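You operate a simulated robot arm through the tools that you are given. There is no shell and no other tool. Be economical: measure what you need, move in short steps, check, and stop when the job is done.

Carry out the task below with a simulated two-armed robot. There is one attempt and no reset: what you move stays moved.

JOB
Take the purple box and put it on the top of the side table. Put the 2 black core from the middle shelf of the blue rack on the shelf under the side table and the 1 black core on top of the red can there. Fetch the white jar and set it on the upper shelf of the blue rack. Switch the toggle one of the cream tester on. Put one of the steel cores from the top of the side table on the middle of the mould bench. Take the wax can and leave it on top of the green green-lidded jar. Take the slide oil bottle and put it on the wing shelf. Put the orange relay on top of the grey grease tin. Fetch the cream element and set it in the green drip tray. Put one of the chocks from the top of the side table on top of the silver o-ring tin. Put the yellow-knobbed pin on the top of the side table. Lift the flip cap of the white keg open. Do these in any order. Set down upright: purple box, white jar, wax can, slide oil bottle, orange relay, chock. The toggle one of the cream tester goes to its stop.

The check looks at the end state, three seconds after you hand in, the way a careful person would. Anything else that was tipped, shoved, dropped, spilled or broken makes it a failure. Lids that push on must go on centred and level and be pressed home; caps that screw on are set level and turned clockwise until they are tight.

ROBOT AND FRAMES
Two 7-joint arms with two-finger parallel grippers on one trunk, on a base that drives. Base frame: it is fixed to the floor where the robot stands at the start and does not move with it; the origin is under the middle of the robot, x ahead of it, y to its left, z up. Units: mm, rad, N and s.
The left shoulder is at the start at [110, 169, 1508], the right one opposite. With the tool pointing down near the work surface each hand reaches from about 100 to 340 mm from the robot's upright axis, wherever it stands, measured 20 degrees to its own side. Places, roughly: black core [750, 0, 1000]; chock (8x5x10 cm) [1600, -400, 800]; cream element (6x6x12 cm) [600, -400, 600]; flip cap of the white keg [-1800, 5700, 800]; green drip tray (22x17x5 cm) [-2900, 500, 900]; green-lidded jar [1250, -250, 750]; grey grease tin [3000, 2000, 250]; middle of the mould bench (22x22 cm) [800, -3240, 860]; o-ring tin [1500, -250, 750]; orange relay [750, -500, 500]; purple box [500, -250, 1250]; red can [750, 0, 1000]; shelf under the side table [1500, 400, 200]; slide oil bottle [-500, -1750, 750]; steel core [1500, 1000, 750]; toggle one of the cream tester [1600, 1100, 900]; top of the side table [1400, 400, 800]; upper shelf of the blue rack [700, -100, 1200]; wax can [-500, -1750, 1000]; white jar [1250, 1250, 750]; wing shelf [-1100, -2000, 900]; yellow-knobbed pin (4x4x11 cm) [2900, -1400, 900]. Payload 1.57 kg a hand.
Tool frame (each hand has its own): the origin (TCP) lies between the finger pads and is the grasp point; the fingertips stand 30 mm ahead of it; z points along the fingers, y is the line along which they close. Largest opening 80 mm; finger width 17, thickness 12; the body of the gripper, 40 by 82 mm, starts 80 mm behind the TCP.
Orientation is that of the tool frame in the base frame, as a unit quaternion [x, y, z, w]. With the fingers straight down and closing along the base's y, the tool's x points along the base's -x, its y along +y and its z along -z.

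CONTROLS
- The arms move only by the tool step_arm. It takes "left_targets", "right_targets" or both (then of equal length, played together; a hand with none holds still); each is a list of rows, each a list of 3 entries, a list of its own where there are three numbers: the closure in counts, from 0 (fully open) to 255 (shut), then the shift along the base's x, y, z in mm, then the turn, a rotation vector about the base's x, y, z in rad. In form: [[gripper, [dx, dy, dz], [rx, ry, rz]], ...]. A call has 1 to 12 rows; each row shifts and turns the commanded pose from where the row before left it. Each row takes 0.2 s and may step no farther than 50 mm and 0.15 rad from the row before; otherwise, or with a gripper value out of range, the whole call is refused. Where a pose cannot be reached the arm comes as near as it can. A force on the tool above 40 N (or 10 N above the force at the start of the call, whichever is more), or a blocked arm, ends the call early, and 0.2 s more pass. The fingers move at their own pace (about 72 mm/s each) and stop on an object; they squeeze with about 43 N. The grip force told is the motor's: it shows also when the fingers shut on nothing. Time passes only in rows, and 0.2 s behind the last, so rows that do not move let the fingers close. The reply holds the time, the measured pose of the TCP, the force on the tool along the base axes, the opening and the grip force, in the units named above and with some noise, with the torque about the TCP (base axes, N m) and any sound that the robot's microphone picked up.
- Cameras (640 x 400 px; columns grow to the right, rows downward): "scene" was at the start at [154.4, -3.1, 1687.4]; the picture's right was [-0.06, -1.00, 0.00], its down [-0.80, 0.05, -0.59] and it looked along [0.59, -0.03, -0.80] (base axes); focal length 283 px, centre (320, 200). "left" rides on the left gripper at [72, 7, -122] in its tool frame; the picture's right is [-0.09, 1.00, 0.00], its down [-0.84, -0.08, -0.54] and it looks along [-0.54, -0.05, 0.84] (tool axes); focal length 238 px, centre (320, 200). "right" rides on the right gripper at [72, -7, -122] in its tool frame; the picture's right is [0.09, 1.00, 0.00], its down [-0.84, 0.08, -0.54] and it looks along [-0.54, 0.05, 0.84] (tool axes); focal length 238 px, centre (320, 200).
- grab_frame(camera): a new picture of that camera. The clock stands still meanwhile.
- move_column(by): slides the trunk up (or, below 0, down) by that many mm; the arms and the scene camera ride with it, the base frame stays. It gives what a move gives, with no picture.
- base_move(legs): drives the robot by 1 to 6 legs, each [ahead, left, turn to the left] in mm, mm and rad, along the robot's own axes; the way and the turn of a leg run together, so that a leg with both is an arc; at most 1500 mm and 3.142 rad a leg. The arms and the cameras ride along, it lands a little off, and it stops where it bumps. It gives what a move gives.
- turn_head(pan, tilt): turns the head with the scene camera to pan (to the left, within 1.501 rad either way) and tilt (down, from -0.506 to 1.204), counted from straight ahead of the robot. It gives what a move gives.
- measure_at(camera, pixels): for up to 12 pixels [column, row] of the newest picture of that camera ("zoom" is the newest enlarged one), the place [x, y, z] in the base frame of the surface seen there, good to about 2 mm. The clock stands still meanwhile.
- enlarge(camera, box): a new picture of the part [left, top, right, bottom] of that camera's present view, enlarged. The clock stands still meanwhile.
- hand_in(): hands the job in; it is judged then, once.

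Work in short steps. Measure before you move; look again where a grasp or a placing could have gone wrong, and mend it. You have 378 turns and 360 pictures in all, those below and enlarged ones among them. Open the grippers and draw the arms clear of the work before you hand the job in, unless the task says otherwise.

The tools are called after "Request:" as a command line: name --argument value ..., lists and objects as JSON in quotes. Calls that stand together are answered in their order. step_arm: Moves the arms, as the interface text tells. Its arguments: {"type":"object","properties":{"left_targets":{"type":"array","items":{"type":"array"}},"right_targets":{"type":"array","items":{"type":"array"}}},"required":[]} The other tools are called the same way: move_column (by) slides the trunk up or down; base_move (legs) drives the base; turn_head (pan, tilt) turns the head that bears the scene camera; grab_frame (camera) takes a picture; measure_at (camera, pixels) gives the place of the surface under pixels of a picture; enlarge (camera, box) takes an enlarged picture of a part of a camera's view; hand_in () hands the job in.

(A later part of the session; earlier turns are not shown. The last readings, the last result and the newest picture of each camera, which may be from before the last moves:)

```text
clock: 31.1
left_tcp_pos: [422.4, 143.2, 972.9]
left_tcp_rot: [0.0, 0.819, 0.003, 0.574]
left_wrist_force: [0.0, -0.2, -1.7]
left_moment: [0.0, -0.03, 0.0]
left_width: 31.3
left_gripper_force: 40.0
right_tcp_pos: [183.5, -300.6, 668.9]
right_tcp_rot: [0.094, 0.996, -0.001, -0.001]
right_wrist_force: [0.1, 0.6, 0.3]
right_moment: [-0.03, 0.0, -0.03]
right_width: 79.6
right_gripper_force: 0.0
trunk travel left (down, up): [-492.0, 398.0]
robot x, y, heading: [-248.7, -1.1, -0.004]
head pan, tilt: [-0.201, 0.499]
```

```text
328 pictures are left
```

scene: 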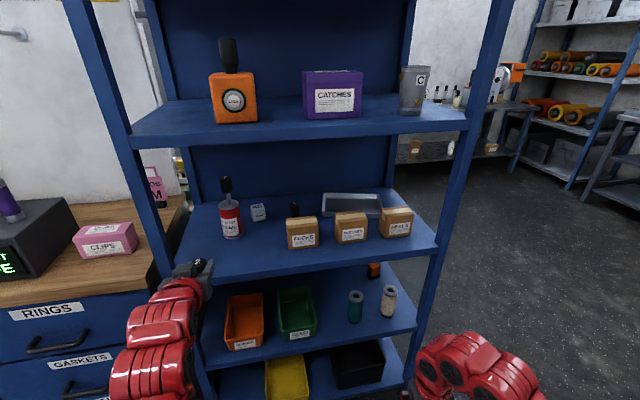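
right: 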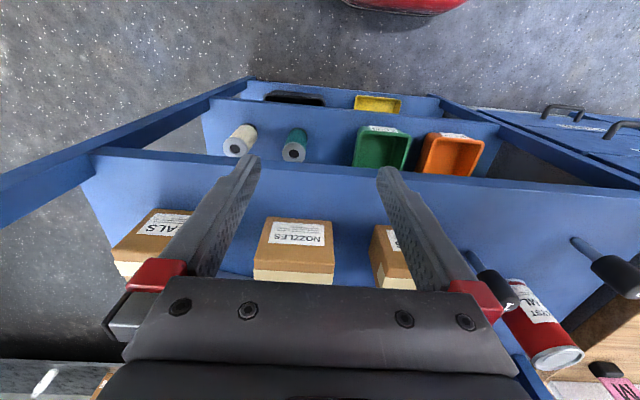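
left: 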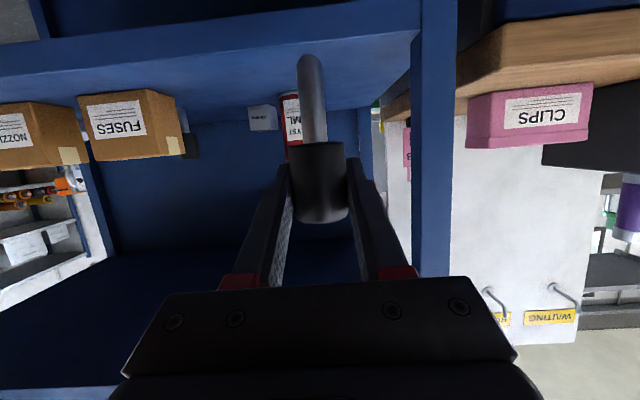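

Core 2 is held. Next the purple box with the right hand, closing along x and pointing left-down. I raise the trunk, fold the left hand down and back, and turn the right hand.

Request:
move_column --by 230

Request:
step_arm --left_targets '[[255, [-20, 10, 0], [0, 0.1, 0]], [255, [-20, 10, 0], [0, 0.1, 0]], [255, [-20, 10, 0], [0, 0.1, 0]], [255, [-20, 10, 0], [0, 0.1, 0]], [255, [-20, 10, -20], [0, 0.1, 0]], [255, [-20, 10, -20], [0, 0.1, 0]], [255, [-20, 0, -20], [0, 0.1, 0]], [255, [-20, 0, -20], [0, 0.1, 0]], [255, [-20, 0, -20], [0, 0.1, 0]], [255, [-20, 0, -20], [0, 0.1, 0]], [255, [-10, 0, -20], [0, 0.1, 0]], [255, [0, 0, 0], [0, 0.1, 0]]]' --right_targets '[[0, [0, -5, 40], [0, 0, -0.13]], [0, [5, -5, 40], [0, 0, -0.13]], [0, [5, -5, 40], [0, 0, -0.13]], [0, [5, -5, 40], [0, 0, -0.13]], [0, [5, -5, 40], [0, 0, -0.13]], [0, [5, -5, 40], [0, 0, -0.13]], [0, [5, -5, 40], [0, 0, -0.13]], [0, [10, -5, 40], [0, 0, -0.13]], [0, [10, -5, 40], [0, 0, -0.13]], [0, [10, -5, 40], [0, 0, -0.13]], [0, [10, -5, 40], [0, 0, -0.13]], [0, [10, -5, 40], [0, 0, -0.14]]]'

Request:
grab_frame --camera "scene"

```text
clock: 33.5
left_tcp_pos: [423.0, 144.1, 1202.6]
left_tcp_rot: [0.001, 0.818, 0.001, 0.575]
left_wrist_force: [0.4, 0.3, -1.0]
left_moment: [-0.01, 0.0, 0.0]
left_width: 31.3
left_gripper_force: 40.1
right_tcp_pos: [185.4, -301.5, 898.3]
right_tcp_rot: [0.095, 0.996, -0.001, -0.002]
right_wrist_force: [0.2, -1.0, -0.6]
right_moment: [-0.03, 0.0, 0.01]
right_width: 80.1
right_gripper_force: 0.0
trunk travel left (down, up): [-722.0, 168.0]
robot x, y, heading: [-250.8, -3.1, 0.001]
head pan, tilt: [-0.201, 0.499]
```

```text
clock: 36.1
left_tcp_pos: [351.6, 160.9, 1145.1]
left_tcp_rot: [0.0, 0.947, 0.003, 0.32]
left_wrist_force: [-0.2, -0.4, -1.0]
left_moment: [0.03, -0.01, 0.01]
left_width: 31.5
left_gripper_force: 39.9
left hand out of reach, approached as far as the arm can: row 1, 2, 3, 4, 5, 6, 7, 8
right_tcp_pos: [83.1, -251.5, 1187.4]
right_tcp_rot: [0.792, 0.601, 0.086, 0.066]
right_wrist_force: [-0.4, 0.4, 0.1]
right_moment: [-0.04, -0.02, -0.01]
right_width: 79.9
right_gripper_force: 0.0
right hand out of reach, approached as far as the arm can: row 1, 2, 3, 4, 5, 6, 7, 8, 9, 10, 11, 12
trunk travel left (down, up): [-722.0, 168.0]
robot x, y, heading: [-249.7, 0.8, -0.001]
head pan, tilt: [-0.201, 0.499]
```

```text
327 pictures are left
```

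scene: 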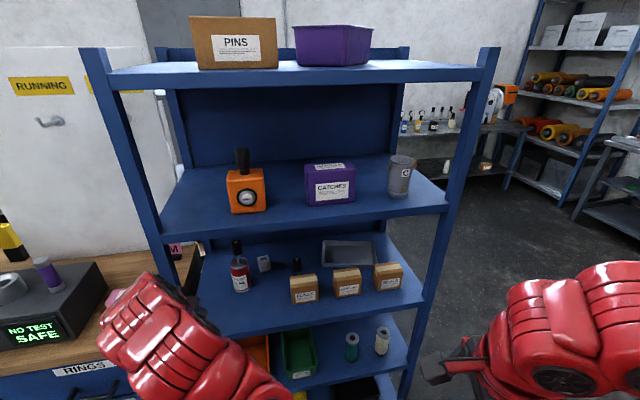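

The right hand is too close to the body; I carry it forward and roll it to point left-down.

Request:
step_arm --right_targets '[[0, [45, 0, 0], [0.1, 0, 0]], [0, [45, 0, 0], [0.15, 0, 0]], [0, [45, 0, 10], [0.15, 0, 0]], [0, [30, 0, 10], [0.15, 0, 0]], [0, [30, 0, 10], [0.15, 0, 0]], [0, [0, 0, 0], [0.15, 0, 0]], [0, [0, 0, 0], [0, 0, 0]]]'

Request:
grab_frame --camera "scene"

```text
clock: 37.7
left_tcp_pos: [352.4, 161.6, 1144.6]
left_tcp_rot: [0.001, 0.947, 0.002, 0.32]
left_wrist_force: [-0.4, -0.2, -1.2]
left_moment: [-0.03, 0.02, 0.01]
left_width: 31.4
left_gripper_force: 39.4
right_tcp_pos: [216.8, -224.5, 1173.3]
right_tcp_rot: [0.749, 0.512, 0.328, -0.266]
right_wrist_force: [0.1, -0.2, 0.4]
right_moment: [-0.05, 0.0, 0.02]
right_width: 80.1
right_gripper_force: 0.0
right hand out of reach, approached as far as the arm can: row 1, 2, 3, 4, 5
trunk travel left (down, up): [-722.0, 168.0]
robot x, y, heading: [-250.8, 0.2, 0.003]
head pan, tilt: [-0.201, 0.499]
```

```text
326 pictures are left
```

scene: 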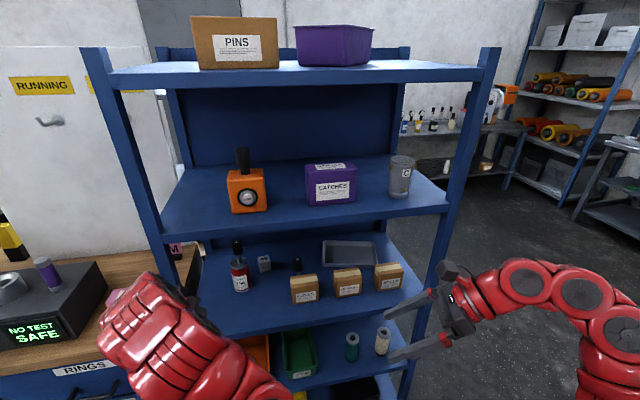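

Measure the mug, right post and upper-shelf roof for clearance of the hand.

Request:
measure_at --camera "scene" --pixels '[[402, 165], [402, 190], [390, 165], [412, 165], [440, 209], [455, 205], [485, 75], [300, 75], [300, 68], [240, 195], [242, 165]]'

```text
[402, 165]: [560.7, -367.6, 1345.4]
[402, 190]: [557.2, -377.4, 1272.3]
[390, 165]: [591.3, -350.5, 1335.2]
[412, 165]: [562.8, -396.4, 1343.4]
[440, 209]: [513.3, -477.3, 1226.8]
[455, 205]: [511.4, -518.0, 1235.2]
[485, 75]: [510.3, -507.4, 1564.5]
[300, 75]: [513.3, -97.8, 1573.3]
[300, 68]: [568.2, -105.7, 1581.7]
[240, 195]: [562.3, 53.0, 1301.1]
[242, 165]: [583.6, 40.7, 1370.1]
```

Mug at (595,−372) top 1355, roof about 1540. I fold the left hand down and back, and bring the right hand to (350,−200,1312) with the yaw corrected.

Request:
step_arm --left_targets '[[255, [0, 0, -40], [0, 0.1, 0]], [255, [-20, 0, -40], [0, 0.1, 0]], [255, [-25, 0, -35], [0, 0.1, 0]], [255, [-25, 0, -30], [0, 0.1, 0]], [255, [-25, 0, 0], [0, 0.1, 0]], [255, [0, 0, 0], [0, 0.1, 0]]]' --right_targets '[[0, [35, 5, 20], [0, -0.01, 0.06]], [0, [35, 5, 24], [0, -0.01, 0.06]], [0, [35, 5, 25], [0, -0.01, 0.06]], [0, [35, 5, 25], [0, -0.01, 0.06]], [0, [30, 4, 25], [0, -0.01, 0.06]], [0, [10, 0, 20], [0, -0.01, 0.04]]]'

Request:
grab_frame --camera "scene"

Request:
grab_frame --camera "right"

```text
clock: 39.1
left_tcp_pos: [231.7, 163.0, 960.7]
left_tcp_rot: [0.002, 0.998, 0.007, 0.057]
left_wrist_force: [0.4, -0.3, -1.2]
left_moment: [-0.01, 0.02, 0.03]
left_width: 31.2
left_gripper_force: 40.8
left hand out of reach, approached as far as the arm can: row 5, 6
right_tcp_pos: [224.2, -223.7, 1178.1]
right_tcp_rot: [0.745, 0.518, 0.326, -0.267]
right_wrist_force: [1.0, -0.6, -0.2]
right_moment: [0.02, -0.02, 0.0]
right_width: 79.8
right_gripper_force: 0.0
right hand out of reach, approached as far as the arm can: row 1, 2, 3, 4, 5, 6
trunk travel left (down, up): [-722.0, 168.0]
robot x, y, heading: [-254.5, 4.0, 0.004]
head pan, tilt: [-0.201, 0.499]
```

```text
325 pictures are left
```

scene: 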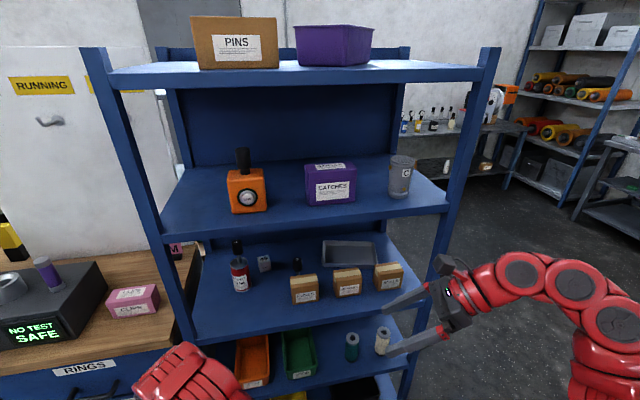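

```text
324 pictures are left
```

right: 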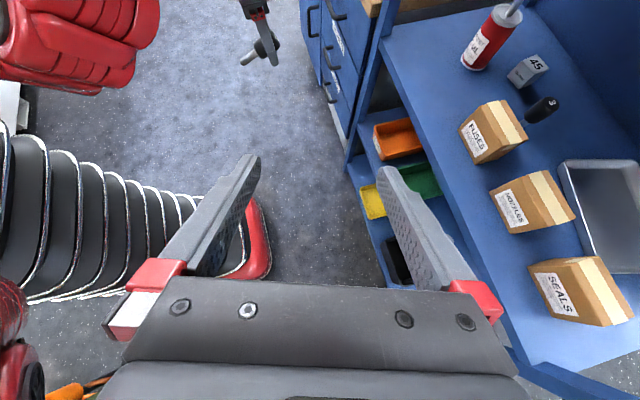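

The right hand stuck at a limit. I try plain translation forward/up without turning, to find which part blocks it.

Request:
step_arm --right_targets '[[0, [40, 0, 0], [0, 0, 0]], [0, [40, 0, 0], [0, 0, 0]], [0, [40, 0, 0], [0, 0, 0]], [0, [30, 0, 30], [0, 0, 0]], [0, [0, 0, 40], [0, 0, 0]], [0, [0, 0, 40], [0, 0, 0]]]'

```text
clock: 40.5
left_tcp_pos: [231.3, 164.4, 961.6]
left_tcp_rot: [0.002, 0.998, 0.006, 0.057]
left_wrist_force: [0.2, 0.5, -1.1]
left_moment: [-0.02, 0.0, -0.02]
left_width: 31.2
left_gripper_force: 40.4
right_tcp_pos: [224.1, -225.1, 1178.4]
right_tcp_rot: [0.745, 0.517, 0.326, -0.267]
right_wrist_force: [-0.4, 0.2, -0.1]
right_moment: [0.0, 0.0, -0.03]
right_width: 80.2
right_gripper_force: 0.1
right hand out of reach, approached as far as the arm can: row 1, 2, 3, 4, 5, 6
trunk travel left (down, up): [-722.0, 168.0]
robot x, y, heading: [-253.3, 0.1, 0.002]
head pan, tilt: [-0.201, 0.499]
```

The −90° twist is at a wrist limit. I undo it: unroll and lower to a comfortable height, then turn the hand the other way (+90°).

Request:
step_arm --right_targets '[[0, [0, -10, -25], [-0.15, 0, 0]], [0, [0, -10, -25], [-0.15, 0, 0]], [0, [0, -10, -25], [-0.15, 0, 0]], [0, [0, -10, -25], [-0.15, 0, 0]], [0, [0, -10, -25], [-0.15, 0, 0]], [0, [0, 0, -25], [-0.12, 0, 0]], [0, [0, 0, -25], [0, 0, 0.15]], [0, [0, 0, -25], [0, 0, 0.15]], [0, [0, 0, 0], [0, 0, 0.15]], [0, [0, 0, 0], [0, 0, 0.15]], [0, [0, 0, 0], [0, 0, 0.15]], [0, [0, 0, 0], [0, 0, 0.15]]]'

Request:
step_arm --right_targets '[[0, [0, 0, 0], [0, 0, 0.15]], [0, [0, 0, 0], [0, 0, 0.15]], [0, [0, 0, 0], [0, 0, 0.15]], [0, [0, 0, 0], [0, 0, 0.15]], [0, [0, 0, 0], [0, 0, 0.15]], [0, [0, 0, 0], [0, 0, 0.15]], [0, [0, 0, 0], [0, 0, 0.15]], [0, [0, 0, 0], [0, 0, 0.15]], [0, [0, 0, 0], [0, 0, 0.15]]]'

```text
clock: 43.1
left_tcp_pos: [231.1, 163.1, 961.1]
left_tcp_rot: [0.001, 0.998, 0.006, 0.058]
left_wrist_force: [0.2, -0.7, -2.1]
left_moment: [-0.02, -0.02, -0.02]
left_width: 31.6
left_gripper_force: 40.3
right_tcp_pos: [208.5, -258.8, 976.0]
right_tcp_rot: [0.43, 0.898, 0.089, 0.027]
right_wrist_force: [0.6, 0.2, -0.6]
right_moment: [0.01, 0.06, 0.02]
right_width: 79.8
right_gripper_force: 0.2
right hand out of reach, approached as far as the arm can: row 1, 2, 5
trunk travel left (down, up): [-722.0, 168.0]
robot x, y, heading: [-249.1, 0.3, 0.005]
head pan, tilt: [-0.201, 0.499]
```

```text
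clock: 45.1
left_tcp_pos: [231.5, 163.6, 961.5]
left_tcp_rot: [0.001, 0.998, 0.007, 0.058]
left_wrist_force: [-0.6, 0.3, -0.4]
left_moment: [-0.01, 0.0, 0.01]
left_width: 31.4
left_gripper_force: 40.0
right_tcp_pos: [173.0, -223.2, 910.3]
right_tcp_rot: [-0.224, 0.97, 0.087, -0.032]
right_wrist_force: [-0.8, 0.1, -0.1]
right_moment: [0.01, -0.03, 0.02]
right_width: 80.1
right_gripper_force: 0.1
right hand out of reach, approached as far as the arm can: row 4, 5, 6, 7, 8, 9
trunk travel left (down, up): [-722.0, 168.0]
robot x, y, heading: [-251.0, -1.7, 0.002]
head pan, tilt: [-0.201, 0.499]
```

Yaw is limited that way. The purple box will be taken later with the free left hand from the right-front corner. With core 2 in the left hand, I now fetch the orange relay with the right: lower the trunk and look.

Request:
step_arm --right_targets '[[0, [20, -20, 30], [0, 0, -0.1]], [0, [20, -20, 30], [0, 0, -0.12]], [0, [20, -20, 30], [0, 0, -0.12]], [0, [20, 0, 30], [0, 0, -0.12]]]'

Request:
move_column --by -480

Request:
turn_head --pan -0.4 --tilt 0.55

Request:
grab_frame --camera "scene"

```text
clock: 46.1
left_tcp_pos: [231.0, 164.4, 960.4]
left_tcp_rot: [0.001, 0.998, 0.006, 0.058]
left_wrist_force: [0.6, 0.2, -1.3]
left_moment: [-0.03, -0.01, -0.05]
left_width: 31.3
left_gripper_force: 40.2
right_tcp_pos: [202.7, -80.1, 991.3]
right_tcp_rot: [0.003, 0.995, 0.098, -0.01]
right_wrist_force: [0.2, 0.0, -0.4]
right_moment: [-0.01, 0.04, 0.0]
right_width: 80.1
right_gripper_force: 0.2
right hand out of reach, approached as far as the arm can: row 1, 2, 3, 4
trunk travel left (down, up): [-722.0, 168.0]
robot x, y, heading: [-252.9, 0.1, 0.003]
head pan, tilt: [-0.201, 0.499]
```

```text
refused: -480 is not a number from -400 to 400
```

```text
clock: 46.9
left_tcp_pos: [230.7, 163.7, 961.4]
left_tcp_rot: [0.002, 0.998, 0.007, 0.059]
left_wrist_force: [-0.4, 0.2, -1.2]
left_moment: [-0.03, 0.01, 0.02]
left_width: 31.6
left_gripper_force: 39.9
right_tcp_pos: [204.4, -82.5, 991.0]
right_tcp_rot: [0.004, 0.995, 0.098, -0.009]
right_wrist_force: [0.1, -0.1, 0.4]
right_moment: [-0.02, 0.02, -0.02]
right_width: 79.8
right_gripper_force: 0.2
trunk travel left (down, up): [-722.0, 168.0]
robot x, y, heading: [-251.9, -1.6, 0.007]
head pan, tilt: [-0.4, 0.55]
```

```text
323 pictures are left
```

scene: 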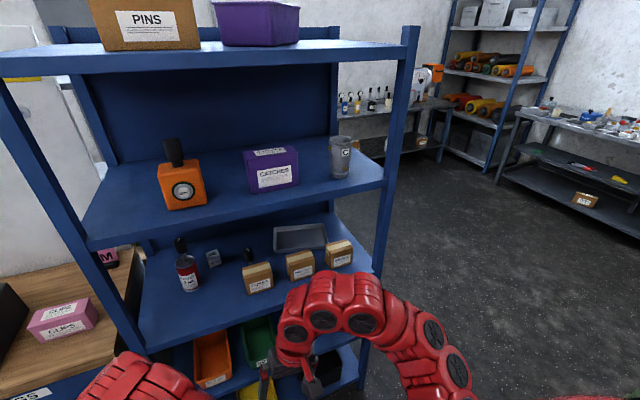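

The right hand drifted inward; I bring it back to neutral, then lower the trunk in two steps.

Request:
step_arm --right_targets '[[0, [10, -35, -25], [-0.05, 0, 0]], [0, [10, -35, -25], [-0.05, 0, 0]], [0, [10, -35, -20], [-0.05, 0, 0]], [0, [10, -35, -20], [-0.04, 0, 0]], [0, [0, -20, 0], [0, 0, 0]]]'

Request:
move_column --by -400

Request:
grab_frame --camera "scene"

```text
clock: 48.0
left_tcp_pos: [232.3, 162.8, 961.6]
left_tcp_rot: [0.001, 0.998, 0.007, 0.059]
left_wrist_force: [-0.4, 0.8, -1.6]
left_moment: [0.02, -0.03, 0.03]
left_width: 31.4
left_gripper_force: 40.1
right_tcp_pos: [223.4, -178.9, 897.5]
right_tcp_rot: [0.005, 1.0, -0.003, -0.014]
right_wrist_force: [-0.7, -0.6, -0.6]
right_moment: [0.01, -0.01, -0.02]
right_width: 80.1
right_gripper_force: 0.0
right hand out of reach, approached as far as the arm can: row 1, 2, 3
trunk travel left (down, up): [-722.0, 168.0]
robot x, y, heading: [-250.7, -0.1, 0.006]
head pan, tilt: [-0.4, 0.55]
```

```text
clock: 51.9
left_tcp_pos: [232.6, 164.0, 561.8]
left_tcp_rot: [0.002, 0.998, 0.007, 0.057]
left_wrist_force: [-0.5, 0.1, -1.7]
left_moment: [-0.01, -0.02, 0.02]
left_width: 31.5
left_gripper_force: 40.3
right_tcp_pos: [222.1, -177.4, 498.7]
right_tcp_rot: [0.004, 1.0, -0.003, -0.014]
right_wrist_force: [-0.3, -0.5, -0.7]
right_moment: [-0.04, 0.01, 0.0]
right_width: 80.0
right_gripper_force: 0.1
trunk travel left (down, up): [-322.0, 568.0]
robot x, y, heading: [-249.0, 0.2, 0.0]
head pan, tilt: [-0.4, 0.55]
```

```text
322 pictures are left
```

scene: 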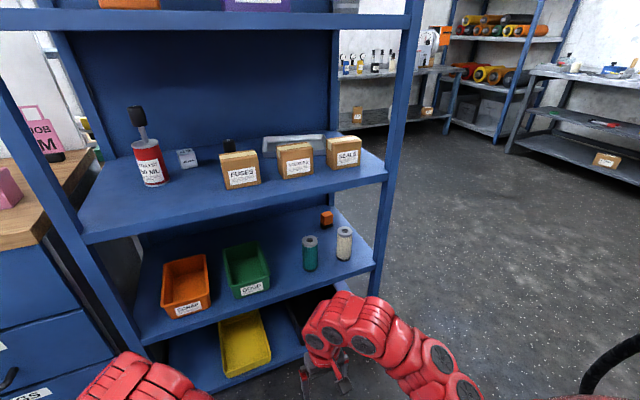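

I enlarge and measure the relay and the two elements on the lower shelf.

Request:
enlarge --camera "scene" --box '[260, 190, 420, 290]'

Request:
measure_at --camera "zoom" --pixels '[[268, 90], [250, 95], [290, 95], [270, 115], [270, 140], [345, 163], [325, 163], [365, 163], [340, 240], [200, 195], [200, 300], [390, 330]]'

```text
4.00 times, centred on (340, 240) of scene
```

zoom: 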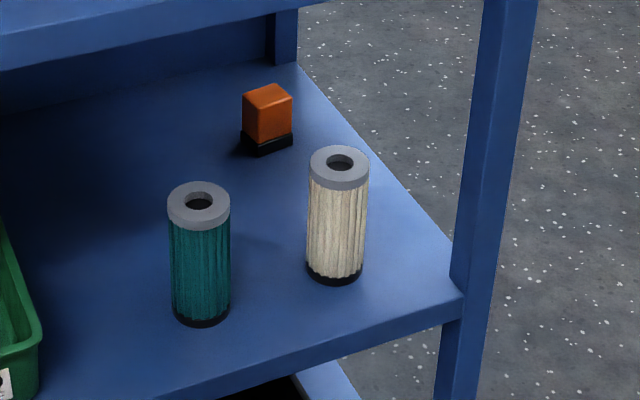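

```text
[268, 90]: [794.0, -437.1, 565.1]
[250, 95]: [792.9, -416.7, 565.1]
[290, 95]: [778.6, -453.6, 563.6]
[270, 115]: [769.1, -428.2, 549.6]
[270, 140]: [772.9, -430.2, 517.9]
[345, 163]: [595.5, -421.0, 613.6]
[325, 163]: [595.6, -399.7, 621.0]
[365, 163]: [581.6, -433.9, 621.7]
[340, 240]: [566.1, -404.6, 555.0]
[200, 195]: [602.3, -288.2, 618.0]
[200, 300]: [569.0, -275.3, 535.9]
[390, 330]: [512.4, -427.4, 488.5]
```

The relay (783,−435) stands behind the cream element, so I need a steep reach over it. I measure the relay's top corners for its yaw.

Request:
measure_at --camera "zoom" --pixels '[[246, 95], [268, 86], [289, 94], [267, 106], [245, 135], [268, 150], [290, 143], [340, 150], [340, 187], [312, 165], [367, 165], [100, 150]]'

Request:
base_move --legs '[[0, -180, 0]]'

Request:
move_column --by -230

```text
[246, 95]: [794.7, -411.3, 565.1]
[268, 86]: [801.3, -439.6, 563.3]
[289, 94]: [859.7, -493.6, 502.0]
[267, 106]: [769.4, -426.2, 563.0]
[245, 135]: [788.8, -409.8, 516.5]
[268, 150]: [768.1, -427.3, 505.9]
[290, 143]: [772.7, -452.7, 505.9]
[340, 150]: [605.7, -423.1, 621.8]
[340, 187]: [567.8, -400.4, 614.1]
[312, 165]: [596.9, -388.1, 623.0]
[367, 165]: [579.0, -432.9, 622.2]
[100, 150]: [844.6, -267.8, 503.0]
```

```text
clock: 53.4
left_tcp_pos: [231.8, -17.6, 561.2]
left_tcp_rot: [0.0, 0.998, 0.008, 0.057]
left_wrist_force: [0.4, -0.3, -0.7]
left_moment: [0.03, -0.04, 0.03]
left_width: 31.4
left_gripper_force: 39.7
right_tcp_pos: [224.2, -360.2, 497.4]
right_tcp_rot: [0.003, 1.0, -0.003, -0.014]
right_wrist_force: [-0.3, 0.8, -0.9]
right_moment: [0.01, 0.01, -0.02]
right_width: 80.0
right_gripper_force: 0.0
trunk travel left (down, up): [-322.0, 568.0]
robot x, y, heading: [-252.8, -183.3, 0.004]
head pan, tilt: [-0.4, 0.55]
```

```text
clock: 55.8
left_tcp_pos: [231.1, -18.8, 332.6]
left_tcp_rot: [0.0, 0.998, 0.007, 0.057]
left_wrist_force: [0.4, 0.1, -0.9]
left_moment: [0.06, -0.01, -0.02]
left_width: 31.1
left_gripper_force: 40.4
right_tcp_pos: [224.0, -359.2, 267.1]
right_tcp_rot: [0.004, 1.0, -0.003, -0.014]
right_wrist_force: [-0.1, -0.7, -0.3]
right_moment: [-0.02, 0.03, -0.01]
right_width: 80.2
right_gripper_force: 0.1
trunk travel left (down, up): [-92.0, 798.0]
robot x, y, heading: [-251.8, -181.8, 0.011]
head pan, tilt: [-0.4, 0.55]
```

The relay is a 30 mm block at (785,−433), yawed about 20°. I raise the right hand, pitched forward, in front of the lower shelf gap.

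Request:
step_arm --right_targets '[[60, [12, -8, 42], [0, -0.12, 0]], [60, [12, -8, 42], [0, -0.12, 0]], [60, [12, -8, 42], [0, -0.12, 0]], [60, [12, -8, 42], [0, -0.12, 0]], [60, [12, -8, 42], [0, -0.12, 0]], [60, [12, -8, 42], [0, -0.12, 0]], [60, [12, -8, 42], [0, -0.12, 0]], [60, [12, -8, 42], [0, -0.12, 0]], [60, [12, -8, 42], [0, -0.12, 0]], [60, [12, -8, 42], [0, -0.12, 0]]]'

Request:
grab_frame --camera "scene"

```text
clock: 58.0
left_tcp_pos: [232.2, -19.1, 332.1]
left_tcp_rot: [0.0, 0.998, 0.007, 0.057]
left_wrist_force: [0.1, -0.3, -1.3]
left_moment: [0.0, 0.01, 0.01]
left_width: 31.3
left_gripper_force: 40.8
right_tcp_pos: [355.0, -422.5, 681.1]
right_tcp_rot: [0.004, 0.85, 0.0, 0.527]
right_wrist_force: [0.5, -1.4, -0.5]
right_moment: [-0.01, 0.03, -0.01]
right_width: 61.1
right_gripper_force: 0.1
right hand out of reach, approached as far as the arm can: row 5, 6, 7
trunk travel left (down, up): [-92.0, 798.0]
robot x, y, heading: [-247.7, -185.5, 0.002]
head pan, tilt: [-0.4, 0.55]
```

```text
320 pictures are left
```

scene: 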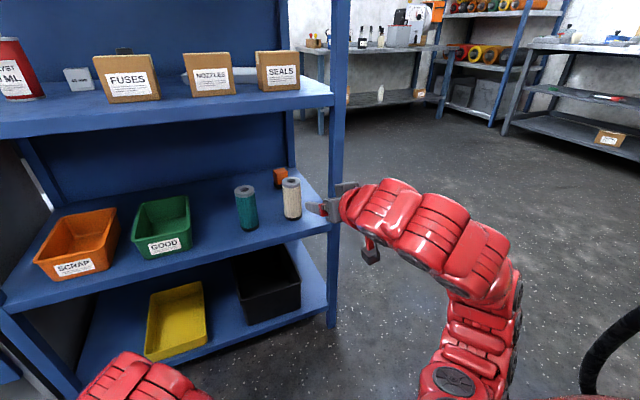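

Now drive ahead 170 mm; fingertips pass above the element (z 668 > 623).

Request:
step_arm --right_targets '[[60, [0, 0, 12], [0, -0.04, 0]], [60, [0, 0, 0], [0, 0, 0]]]'

Request:
base_move --legs '[[170, 0, 0]]'

Request:
grab_frame --camera "scene"

Request:
grab_frame --camera "right"

```text
clock: 58.6
left_tcp_pos: [232.0, -18.6, 330.4]
left_tcp_rot: [0.0, 0.998, 0.006, 0.058]
left_wrist_force: [0.7, -0.3, -2.0]
left_moment: [-0.01, 0.01, 0.02]
left_width: 31.4
left_gripper_force: 40.0
right_tcp_pos: [355.3, -421.7, 693.5]
right_tcp_rot: [0.004, 0.839, 0.001, 0.544]
right_wrist_force: [0.0, 0.0, -0.3]
right_moment: [-0.01, 0.04, 0.03]
right_width: 61.2
right_gripper_force: 0.1
trunk travel left (down, up): [-92.0, 798.0]
robot x, y, heading: [-250.5, -182.2, -0.001]
head pan, tilt: [-0.4, 0.55]
```

```text
clock: 60.1
left_tcp_pos: [400.2, -18.3, 330.9]
left_tcp_rot: [0.0, 0.998, 0.007, 0.058]
left_wrist_force: [-0.3, -0.1, -1.1]
left_moment: [0.02, -0.02, 0.0]
left_width: 31.1
left_gripper_force: 40.1
right_tcp_pos: [525.1, -421.8, 693.8]
right_tcp_rot: [0.004, 0.839, 0.001, 0.544]
right_wrist_force: [0.1, 0.0, -0.9]
right_moment: [0.0, 0.03, -0.03]
right_width: 60.9
right_gripper_force: 0.0
trunk travel left (down, up): [-92.0, 798.0]
robot x, y, heading: [-80.6, -184.5, 0.001]
head pan, tilt: [-0.4, 0.55]
```

```text
319 pictures are left
```

scene: 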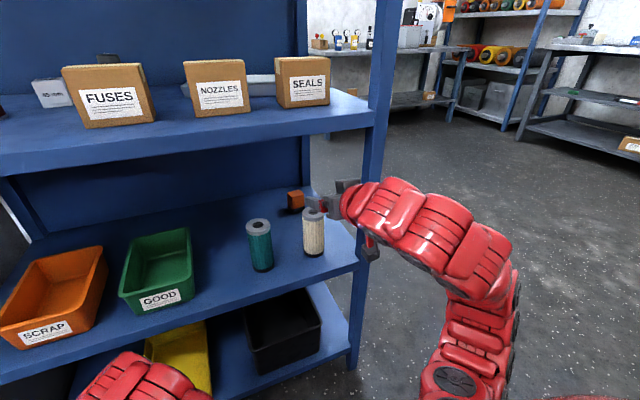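

```text
318 pictures are left
```

right: 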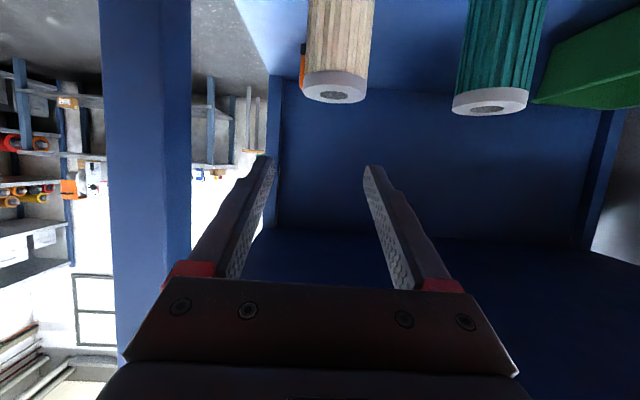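

Request:
measure_at --camera "right" --pixels '[[188, 250], [188, 100], [330, 92], [300, 60], [450, 330]]'

Request:
step_arm --right_targets '[[80, [45, 0, 0], [0, 0, 0]], [80, [45, -2, 0], [0, 0, 0]], [80, [45, -2, 0], [0, 0, 0]], [80, [45, -2, 0], [0, 0, 0]]]'

Request:
grab_frame --camera "right"

```text
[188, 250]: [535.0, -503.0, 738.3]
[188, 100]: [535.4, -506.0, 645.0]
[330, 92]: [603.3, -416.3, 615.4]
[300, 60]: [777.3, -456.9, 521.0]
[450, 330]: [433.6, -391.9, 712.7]
```

```text
clock: 61.1
left_tcp_pos: [400.5, -17.9, 331.5]
left_tcp_rot: [0.0, 0.998, 0.007, 0.057]
left_wrist_force: [0.4, 0.9, -0.7]
left_moment: [0.0, -0.04, -0.02]
left_width: 31.2
left_gripper_force: 40.0
right_tcp_pos: [705.9, -429.4, 692.5]
right_tcp_rot: [0.005, 0.84, -0.001, 0.543]
right_wrist_force: [-0.9, 0.7, -0.4]
right_moment: [-0.02, -0.02, 0.05]
right_width: 55.0
right_gripper_force: 0.0
trunk travel left (down, up): [-92.0, 798.0]
robot x, y, heading: [-82.7, -185.5, -0.003]
head pan, tilt: [-0.4, 0.55]
```

```text
317 pictures are left
```

right: 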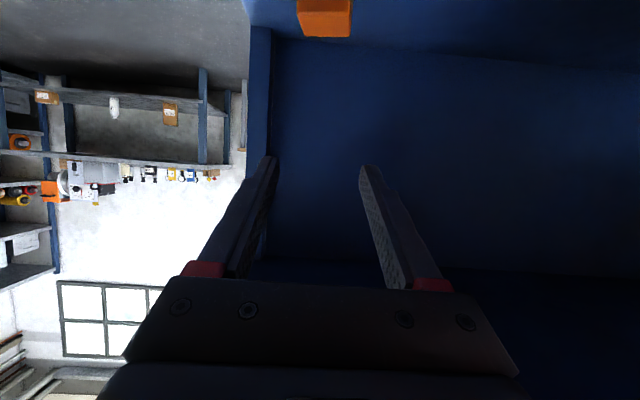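

Inside above and behind the element. I steepen the hand while lowering onto the relay, adding some yaw.

Request:
step_arm --right_targets '[[80, [16, 0, -25], [0, 0.12, 0.04]], [80, [16, -1, -25], [0, 0.12, 0.04]], [80, [16, -1, -25], [0, 0.12, 0.04]], [80, [16, -1, -25], [0, 0.12, 0.04]], [80, [14, 0, -15], [0, 0.1, 0.04]]]'

Request:
grab_frame --camera "right"

Request:
grab_frame --camera "scene"

```text
clock: 62.3
left_tcp_pos: [397.4, -17.8, 330.7]
left_tcp_rot: [0.001, 0.998, 0.007, 0.057]
left_wrist_force: [-0.1, 1.2, -1.2]
left_moment: [0.01, -0.01, 0.03]
left_width: 31.4
left_gripper_force: 40.7
right_tcp_pos: [765.9, -439.9, 590.5]
right_tcp_rot: [-0.077, 0.943, 0.042, 0.322]
right_wrist_force: [4.2, -1.0, 16.0]
right_moment: [-0.41, -0.39, 0.1]
right_width: 55.6
right_gripper_force: 0.4
right hand out of reach, approached as far as the arm can: row 5
trunk travel left (down, up): [-92.0, 798.0]
robot x, y, heading: [-83.4, -181.8, 0.002]
head pan, tilt: [-0.4, 0.55]
stopped in row 5 (right hand): the force on the tool passed its limit at 70 N (the readings are from after the stop); the commanded pose is now the measured one
```

```text
316 pictures are left
```

right: 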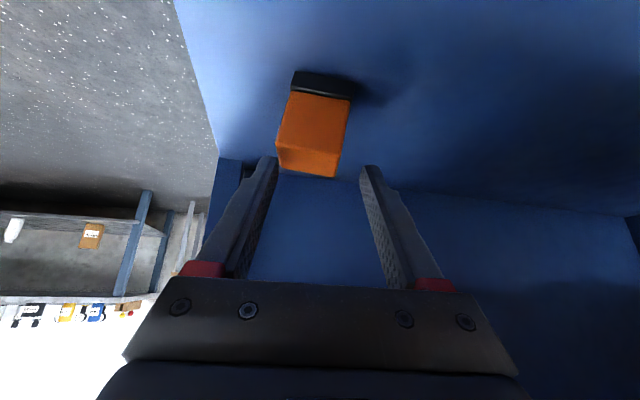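

```text
315 pictures are left
```

scene: 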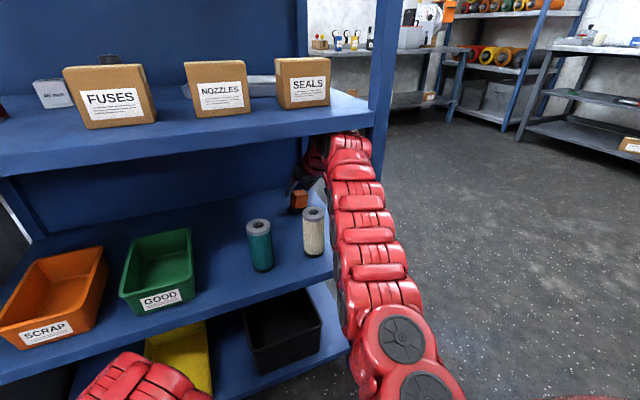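

A 70 N contact — probably the hand camera touching the element's top. I ease up a bit and reread the force.

Request:
step_arm --right_targets '[[80, [3, 0, 8], [0, 0, 0]], [80, [3, 0, 8], [0, 0, 0]]]'

Request:
enlarge --camera "scene" --box '[220, 120, 380, 300]'

```text
clock: 62.6
left_tcp_pos: [398.8, -17.9, 331.1]
left_tcp_rot: [0.0, 0.998, 0.007, 0.057]
left_wrist_force: [-0.1, -0.2, -0.3]
left_moment: [-0.01, -0.02, 0.0]
left_width: 31.2
left_gripper_force: 39.7
right_tcp_pos: [769.3, -438.3, 590.6]
right_tcp_rot: [-0.078, 0.942, 0.04, 0.324]
right_wrist_force: [-4.7, -1.7, 17.0]
right_moment: [-0.48, -0.14, -0.17]
right_width: 55.5
right_gripper_force: 0.4
trunk travel left (down, up): [-92.0, 798.0]
robot x, y, heading: [-84.3, -184.6, 0.004]
head pan, tilt: [-0.4, 0.55]
stopped in row 1 (right hand): the force on the tool passed its limit at 74 N (the readings are from after the stop); the commanded pose is now the measured one
```

```text
2.22 times, centred on (300, 210) of scene
```

zoom: 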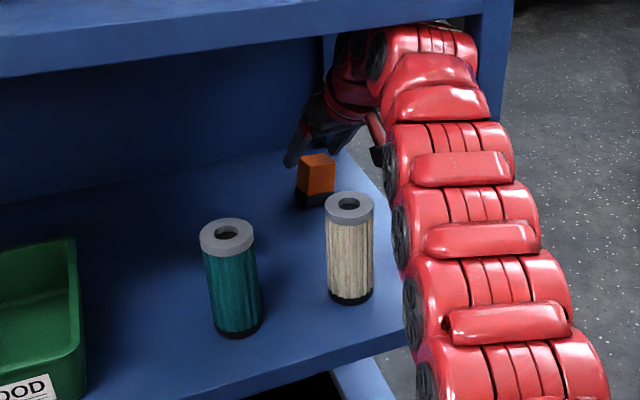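

The moments say a fingertip (−y side) is resting on the relay's top. I back up in z in steps and measure the relay with the hand camera.

Request:
step_arm --right_targets '[[80, [0, 0, 15], [0, 0, 0]]]'

Request:
grab_frame --camera "right"

Request:
measure_at --camera "right" --pixels '[[313, 130], [285, 145], [345, 150], [300, 165], [320, 80]]'

```text
clock: 62.9
left_tcp_pos: [398.6, -18.0, 330.6]
left_tcp_rot: [0.001, 0.998, 0.008, 0.057]
left_wrist_force: [0.3, -0.2, -1.4]
left_moment: [0.0, 0.0, 0.0]
left_width: 31.2
left_gripper_force: 40.1
right_tcp_pos: [769.2, -439.0, 590.4]
right_tcp_rot: [-0.078, 0.942, 0.039, 0.325]
right_wrist_force: [-7.0, -4.5, 24.8]
right_moment: [-0.75, -0.22, -0.24]
right_width: 56.8
right_gripper_force: 0.9
right hand out of reach, approached as far as the arm can: row 1
trunk travel left (down, up): [-92.0, 798.0]
robot x, y, heading: [-82.3, -183.1, 0.003]
head pan, tilt: [-0.4, 0.55]
stopped in row 1 (right hand): the force on the tool passed its limit at 69 N (the readings are from after the stop); the commanded pose is now the measured one
```

```text
313 pictures are left
```

right: 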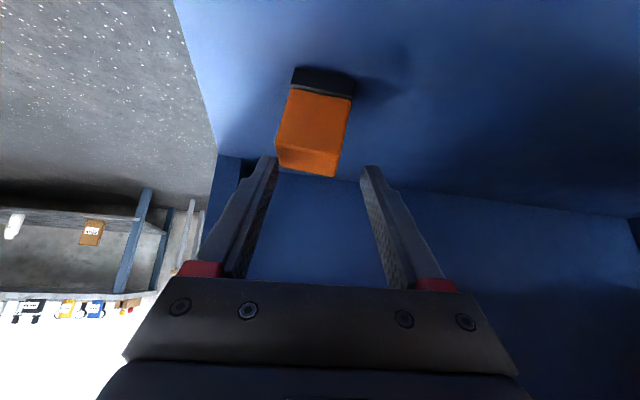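

```text
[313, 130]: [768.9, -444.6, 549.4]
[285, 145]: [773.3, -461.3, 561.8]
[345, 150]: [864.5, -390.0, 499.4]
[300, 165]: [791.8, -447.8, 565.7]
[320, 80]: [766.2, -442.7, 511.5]
```

The wrist is against the roof above while the fingertip presses the relay. I flatten the pitch, which lowers the wrist.

Request:
step_arm --right_targets '[[80, [-6, 0, 3], [0, -0.08, 0]], [80, [-6, 0, 5], [0, -0.08, 0]]]'

```text
clock: 63.5
left_tcp_pos: [400.1, -17.4, 330.4]
left_tcp_rot: [-0.001, 0.998, 0.006, 0.056]
left_wrist_force: [0.0, -0.4, -1.7]
left_moment: [0.04, 0.01, 0.01]
left_width: 31.3
left_gripper_force: 40.7
right_tcp_pos: [761.5, -434.2, 596.8]
right_tcp_rot: [-0.084, 0.913, 0.035, 0.397]
right_wrist_force: [0.2, 0.0, 0.1]
right_moment: [-0.01, 0.0, 0.02]
right_width: 54.9
right_gripper_force: 0.0
trunk travel left (down, up): [-92.0, 798.0]
robot x, y, heading: [-80.5, -179.0, 0.003]
head pan, tilt: [-0.4, 0.55]
```

Free again at 47° pitch. I look at the relay's present position.

Request:
grab_frame --camera "right"

Request:
enlarge --camera "right" --box '[220, 40, 420, 200]'

```text
312 pictures are left
```

right: 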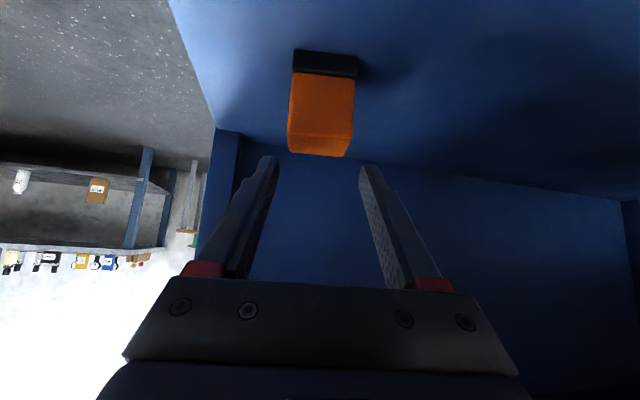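

```text
2.50 times, centred on (320, 120) of right
```

zoom: 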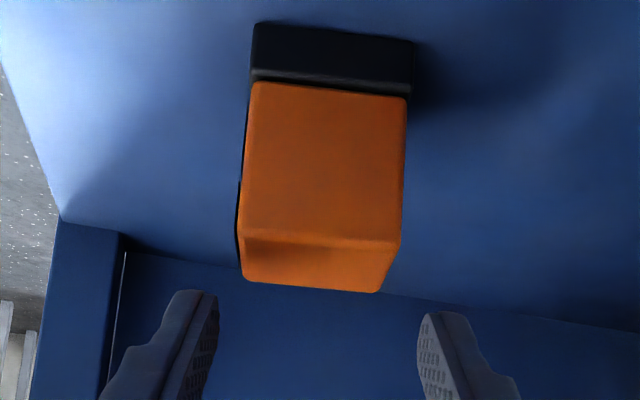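

Relay upright, aligned and centred. I measure it for the final approach.

Request:
measure_at --camera "zoom" --pixels '[[320, 170], [255, 200], [395, 200], [310, 265], [255, 235], [380, 285], [245, 272], [330, 55]]'

```text
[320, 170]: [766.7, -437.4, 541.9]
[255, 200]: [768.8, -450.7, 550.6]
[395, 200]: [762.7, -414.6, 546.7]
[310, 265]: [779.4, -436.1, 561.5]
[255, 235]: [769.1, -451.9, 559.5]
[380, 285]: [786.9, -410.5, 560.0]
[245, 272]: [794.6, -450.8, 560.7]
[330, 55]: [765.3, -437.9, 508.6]
```

Target TCP (783,−433,545); I lower straddling it and close.

Request:
step_arm --right_targets '[[80, [7, 0, -17], [0, 0, 0]], [80, [7, 0, -17], [0, 0, 0]], [80, [7, 1, -17], [0, 0, 0]], [255, [0, 0, 0], [0, 0, 0]], [255, [0, 0, 0], [0, 0, 0]], [255, [0, 0, 0], [0, 0, 0]]]'

Request:
grab_frame --camera "right"

```text
clock: 64.9
left_tcp_pos: [399.0, -18.3, 330.3]
left_tcp_rot: [0.001, 0.998, 0.006, 0.057]
left_wrist_force: [-1.0, 0.3, -1.3]
left_moment: [0.01, -0.01, 0.01]
left_width: 31.6
left_gripper_force: 40.1
right_tcp_pos: [780.4, -437.3, 546.0]
right_tcp_rot: [-0.08, 0.914, 0.033, 0.397]
right_wrist_force: [0.5, 0.1, 0.0]
right_moment: [0.0, 0.04, 0.0]
right_width: 42.1
right_gripper_force: 42.8
trunk travel left (down, up): [-92.0, 798.0]
robot x, y, heading: [-83.7, -181.8, 0.001]
head pan, tilt: [-0.4, 0.55]
```

```text
310 pictures are left
```

right: 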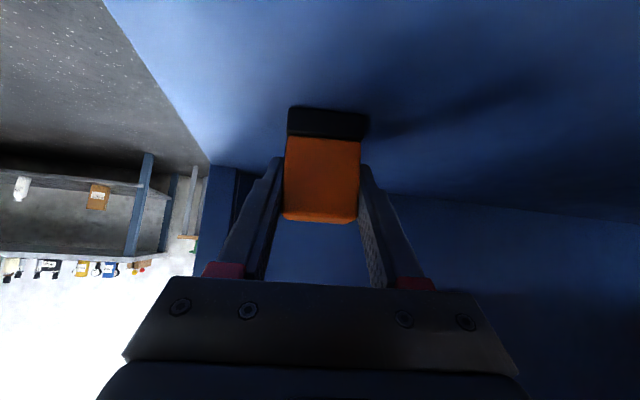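

Gripped (42 mm). I raise it while flattening the pitch, the way it came.

Request:
step_arm --right_targets '[[255, [0, 0, 20], [0, 0, 0]], [255, [-4, 0, 22], [0, -0.06, 0]], [255, [-6, 0, 22], [0, -0.06, -0.03]], [255, [-8, 0, 22], [0, -0.06, -0.03]], [255, [-10, 2, 22], [0, -0.06, -0.03]], [255, [-12, 2, 22], [0, -0.06, -0.03]], [255, [-12, 2, 20], [0, -0.04, -0.03]], [255, [0, 0, 0], [0, 0, 0]]]'

Request:
grab_frame --camera "right"

```text
clock: 66.7
left_tcp_pos: [398.6, -19.0, 330.9]
left_tcp_rot: [0.001, 0.998, 0.008, 0.057]
left_wrist_force: [-0.2, 0.3, -0.8]
left_moment: [-0.03, 0.02, 0.02]
left_width: 31.3
left_gripper_force: 40.6
right_tcp_pos: [727.7, -431.8, 697.6]
right_tcp_rot: [-0.017, 0.837, -0.014, 0.547]
right_wrist_force: [-0.7, -0.2, -1.3]
right_moment: [-0.01, 0.01, 0.01]
right_width: 42.4
right_gripper_force: 43.1
trunk travel left (down, up): [-92.0, 798.0]
robot x, y, heading: [-83.7, -181.9, -0.002]
head pan, tilt: [-0.4, 0.55]
```

```text
309 pictures are left
```

right: 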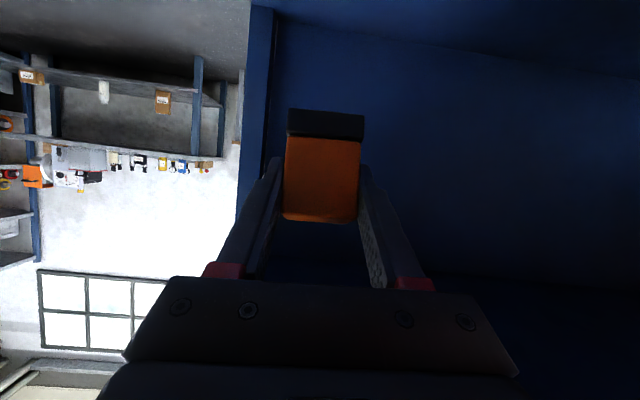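

Good. I back the base out 330 mm with the arm held still, then look at the shelf.

Request:
base_move --legs '[[-350, 0, 0]]'

Request:
grab_frame --camera "scene"

```text
clock: 69.0
left_tcp_pos: [40.6, -15.4, 331.4]
left_tcp_rot: [-0.001, 0.998, 0.008, 0.057]
left_wrist_force: [0.5, -1.4, -1.4]
left_moment: [-0.02, 0.02, -0.02]
left_width: 31.2
left_gripper_force: 39.9
right_tcp_pos: [372.2, -426.4, 696.5]
right_tcp_rot: [-0.02, 0.837, -0.012, 0.547]
right_wrist_force: [-0.1, -0.2, -0.9]
right_moment: [0.01, -0.03, 0.04]
right_width: 42.2
right_gripper_force: 42.7
trunk travel left (down, up): [-92.0, 798.0]
robot x, y, heading: [-443.8, -179.3, 0.004]
head pan, tilt: [-0.4, 0.55]
```

```text
308 pictures are left
```

scene: 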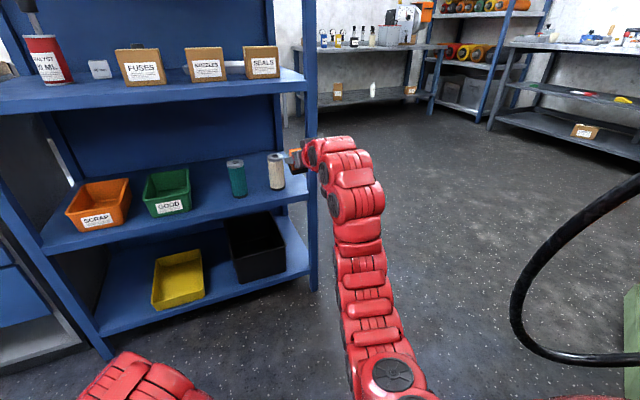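

The relay is out cleanly. I fold the right arm in, raise the trunk, and swing out to the right of the rack to look for the side table.

Request:
step_arm --right_targets '[[255, [-45, 0, -10], [0, 0.08, 0]], [255, [-45, 5, -10], [0, 0.08, 0]], [255, [-45, 5, -15], [0, 0.08, 0]], [255, [-45, 5, -15], [0, 0.08, 0]], [255, [-45, 5, -20], [0, 0.08, 0]], [255, [-40, 5, -20], [0, 0.08, 0]], [255, [-35, 5, -20], [0, 0.08, 0]]]'

Request:
move_column --by 400

Request:
base_move --legs '[[0, -700, 0]]'

Request:
turn_head --pan 0.15 --tilt 0.3

Request:
grab_frame --camera "scene"

```text
clock: 70.6
left_tcp_pos: [40.5, -14.6, 331.3]
left_tcp_rot: [-0.002, 0.998, 0.007, 0.057]
left_wrist_force: [0.0, -0.2, -0.9]
left_moment: [-0.01, -0.03, -0.01]
left_width: 31.3
left_gripper_force: 40.1
right_tcp_pos: [71.8, -397.8, 587.5]
right_tcp_rot: [-0.023, 0.955, -0.006, 0.295]
right_wrist_force: [1.1, 0.0, -0.7]
right_moment: [0.04, 0.0, 0.01]
right_width: 42.2
right_gripper_force: 43.3
trunk travel left (down, up): [-92.0, 798.0]
robot x, y, heading: [-441.0, -185.3, 0.001]
head pan, tilt: [-0.4, 0.55]
```

```text
clock: 74.5
left_tcp_pos: [41.0, -15.7, 731.6]
left_tcp_rot: [-0.002, 0.998, 0.007, 0.057]
left_wrist_force: [0.7, 0.8, -2.1]
left_moment: [-0.01, -0.04, 0.03]
left_width: 31.4
left_gripper_force: 40.2
right_tcp_pos: [72.7, -397.9, 988.3]
right_tcp_rot: [-0.024, 0.955, -0.006, 0.295]
right_wrist_force: [0.4, 0.3, -0.4]
right_moment: [-0.05, -0.03, 0.0]
right_width: 42.3
right_gripper_force: 43.1
trunk travel left (down, up): [-492.0, 398.0]
robot x, y, heading: [-441.2, -183.9, 0.004]
head pan, tilt: [-0.4, 0.55]
```

```text
clock: 75.9
left_tcp_pos: [75.2, -99.3, 729.0]
left_tcp_rot: [0.062, 0.997, 0.003, 0.054]
left_wrist_force: [0.5, 0.3, -1.5]
left_moment: [-0.02, 0.03, -0.01]
left_width: 31.3
left_gripper_force: 40.0
right_tcp_pos: [56.9, -483.4, 986.5]
right_tcp_rot: [0.039, 0.955, -0.025, 0.293]
right_wrist_force: [0.6, -0.2, -2.1]
right_moment: [0.01, 0.02, -0.01]
right_width: 42.4
right_gripper_force: 42.6
trunk travel left (down, up): [-492.0, 398.0]
robot x, y, heading: [-425.3, -203.1, -0.128]
head pan, tilt: [-0.4, 0.55]
stopped in leg 1: the robot was blocked; the commanded pose is now the measured one
```

```text
clock: 76.9
left_tcp_pos: [73.6, -99.0, 731.3]
left_tcp_rot: [0.062, 0.996, 0.004, 0.057]
left_wrist_force: [-0.6, 0.6, -1.3]
left_moment: [-0.02, -0.01, -0.01]
left_width: 31.3
left_gripper_force: 40.2
right_tcp_pos: [56.3, -483.6, 988.2]
right_tcp_rot: [0.039, 0.955, -0.026, 0.294]
right_wrist_force: [0.1, 0.4, -0.6]
right_moment: [-0.01, 0.01, 0.0]
right_width: 42.4
right_gripper_force: 43.2
trunk travel left (down, up): [-492.0, 398.0]
robot x, y, heading: [-424.5, -205.1, -0.118]
head pan, tilt: [0.15, 0.3]
```

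```text
307 pictures are left
```

scene: 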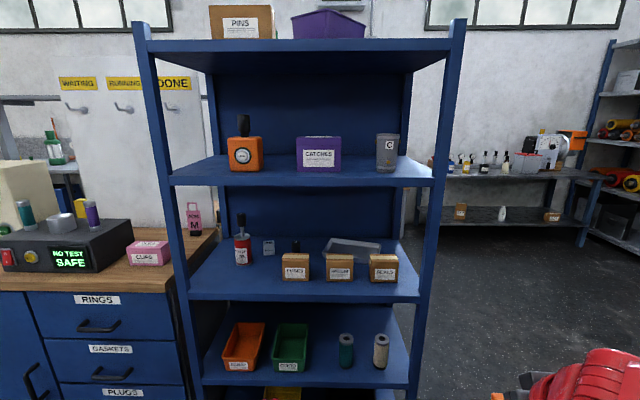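

Blocked on the right by the press. I look right to see its extent.

Request:
turn_head --pan -1.3 --tilt 0.6

Request:
grab_frame --camera "scene"

Request:
measure_at --camera "scene" --pixels '[[100, 200], [200, 350], [320, 300], [400, 200], [500, 150], [250, 250], [320, 150], [550, 300]]'

```text
clock: 78.4
left_tcp_pos: [73.9, -98.9, 731.0]
left_tcp_rot: [0.062, 0.996, 0.003, 0.057]
left_wrist_force: [-0.7, 0.4, -0.5]
left_moment: [-0.03, 0.02, 0.01]
left_width: 31.3
left_gripper_force: 40.1
right_tcp_pos: [55.3, -483.7, 987.5]
right_tcp_rot: [0.039, 0.955, -0.026, 0.294]
right_wrist_force: [0.5, 0.6, -1.7]
right_moment: [0.0, -0.01, -0.01]
right_width: 42.3
right_gripper_force: 42.8
trunk travel left (down, up): [-492.0, 398.0]
robot x, y, heading: [-427.6, -200.0, -0.122]
head pan, tilt: [-1.3, 0.6]
```

```text
306 pictures are left
```

scene: 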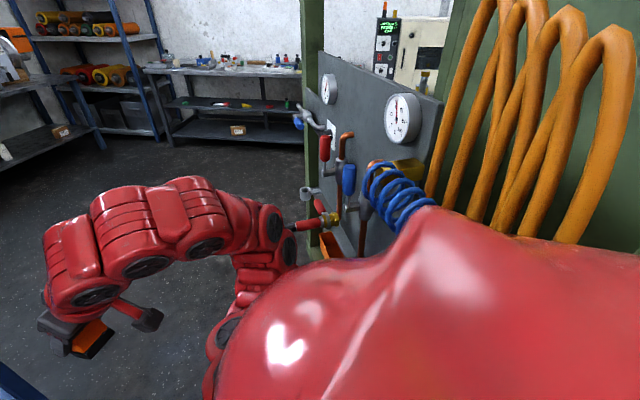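

```text
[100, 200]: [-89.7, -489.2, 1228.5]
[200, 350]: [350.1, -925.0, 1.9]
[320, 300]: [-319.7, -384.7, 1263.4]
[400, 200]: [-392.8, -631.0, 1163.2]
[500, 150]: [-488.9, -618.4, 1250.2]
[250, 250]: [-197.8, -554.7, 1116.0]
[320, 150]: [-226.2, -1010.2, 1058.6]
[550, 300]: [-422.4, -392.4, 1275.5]
```

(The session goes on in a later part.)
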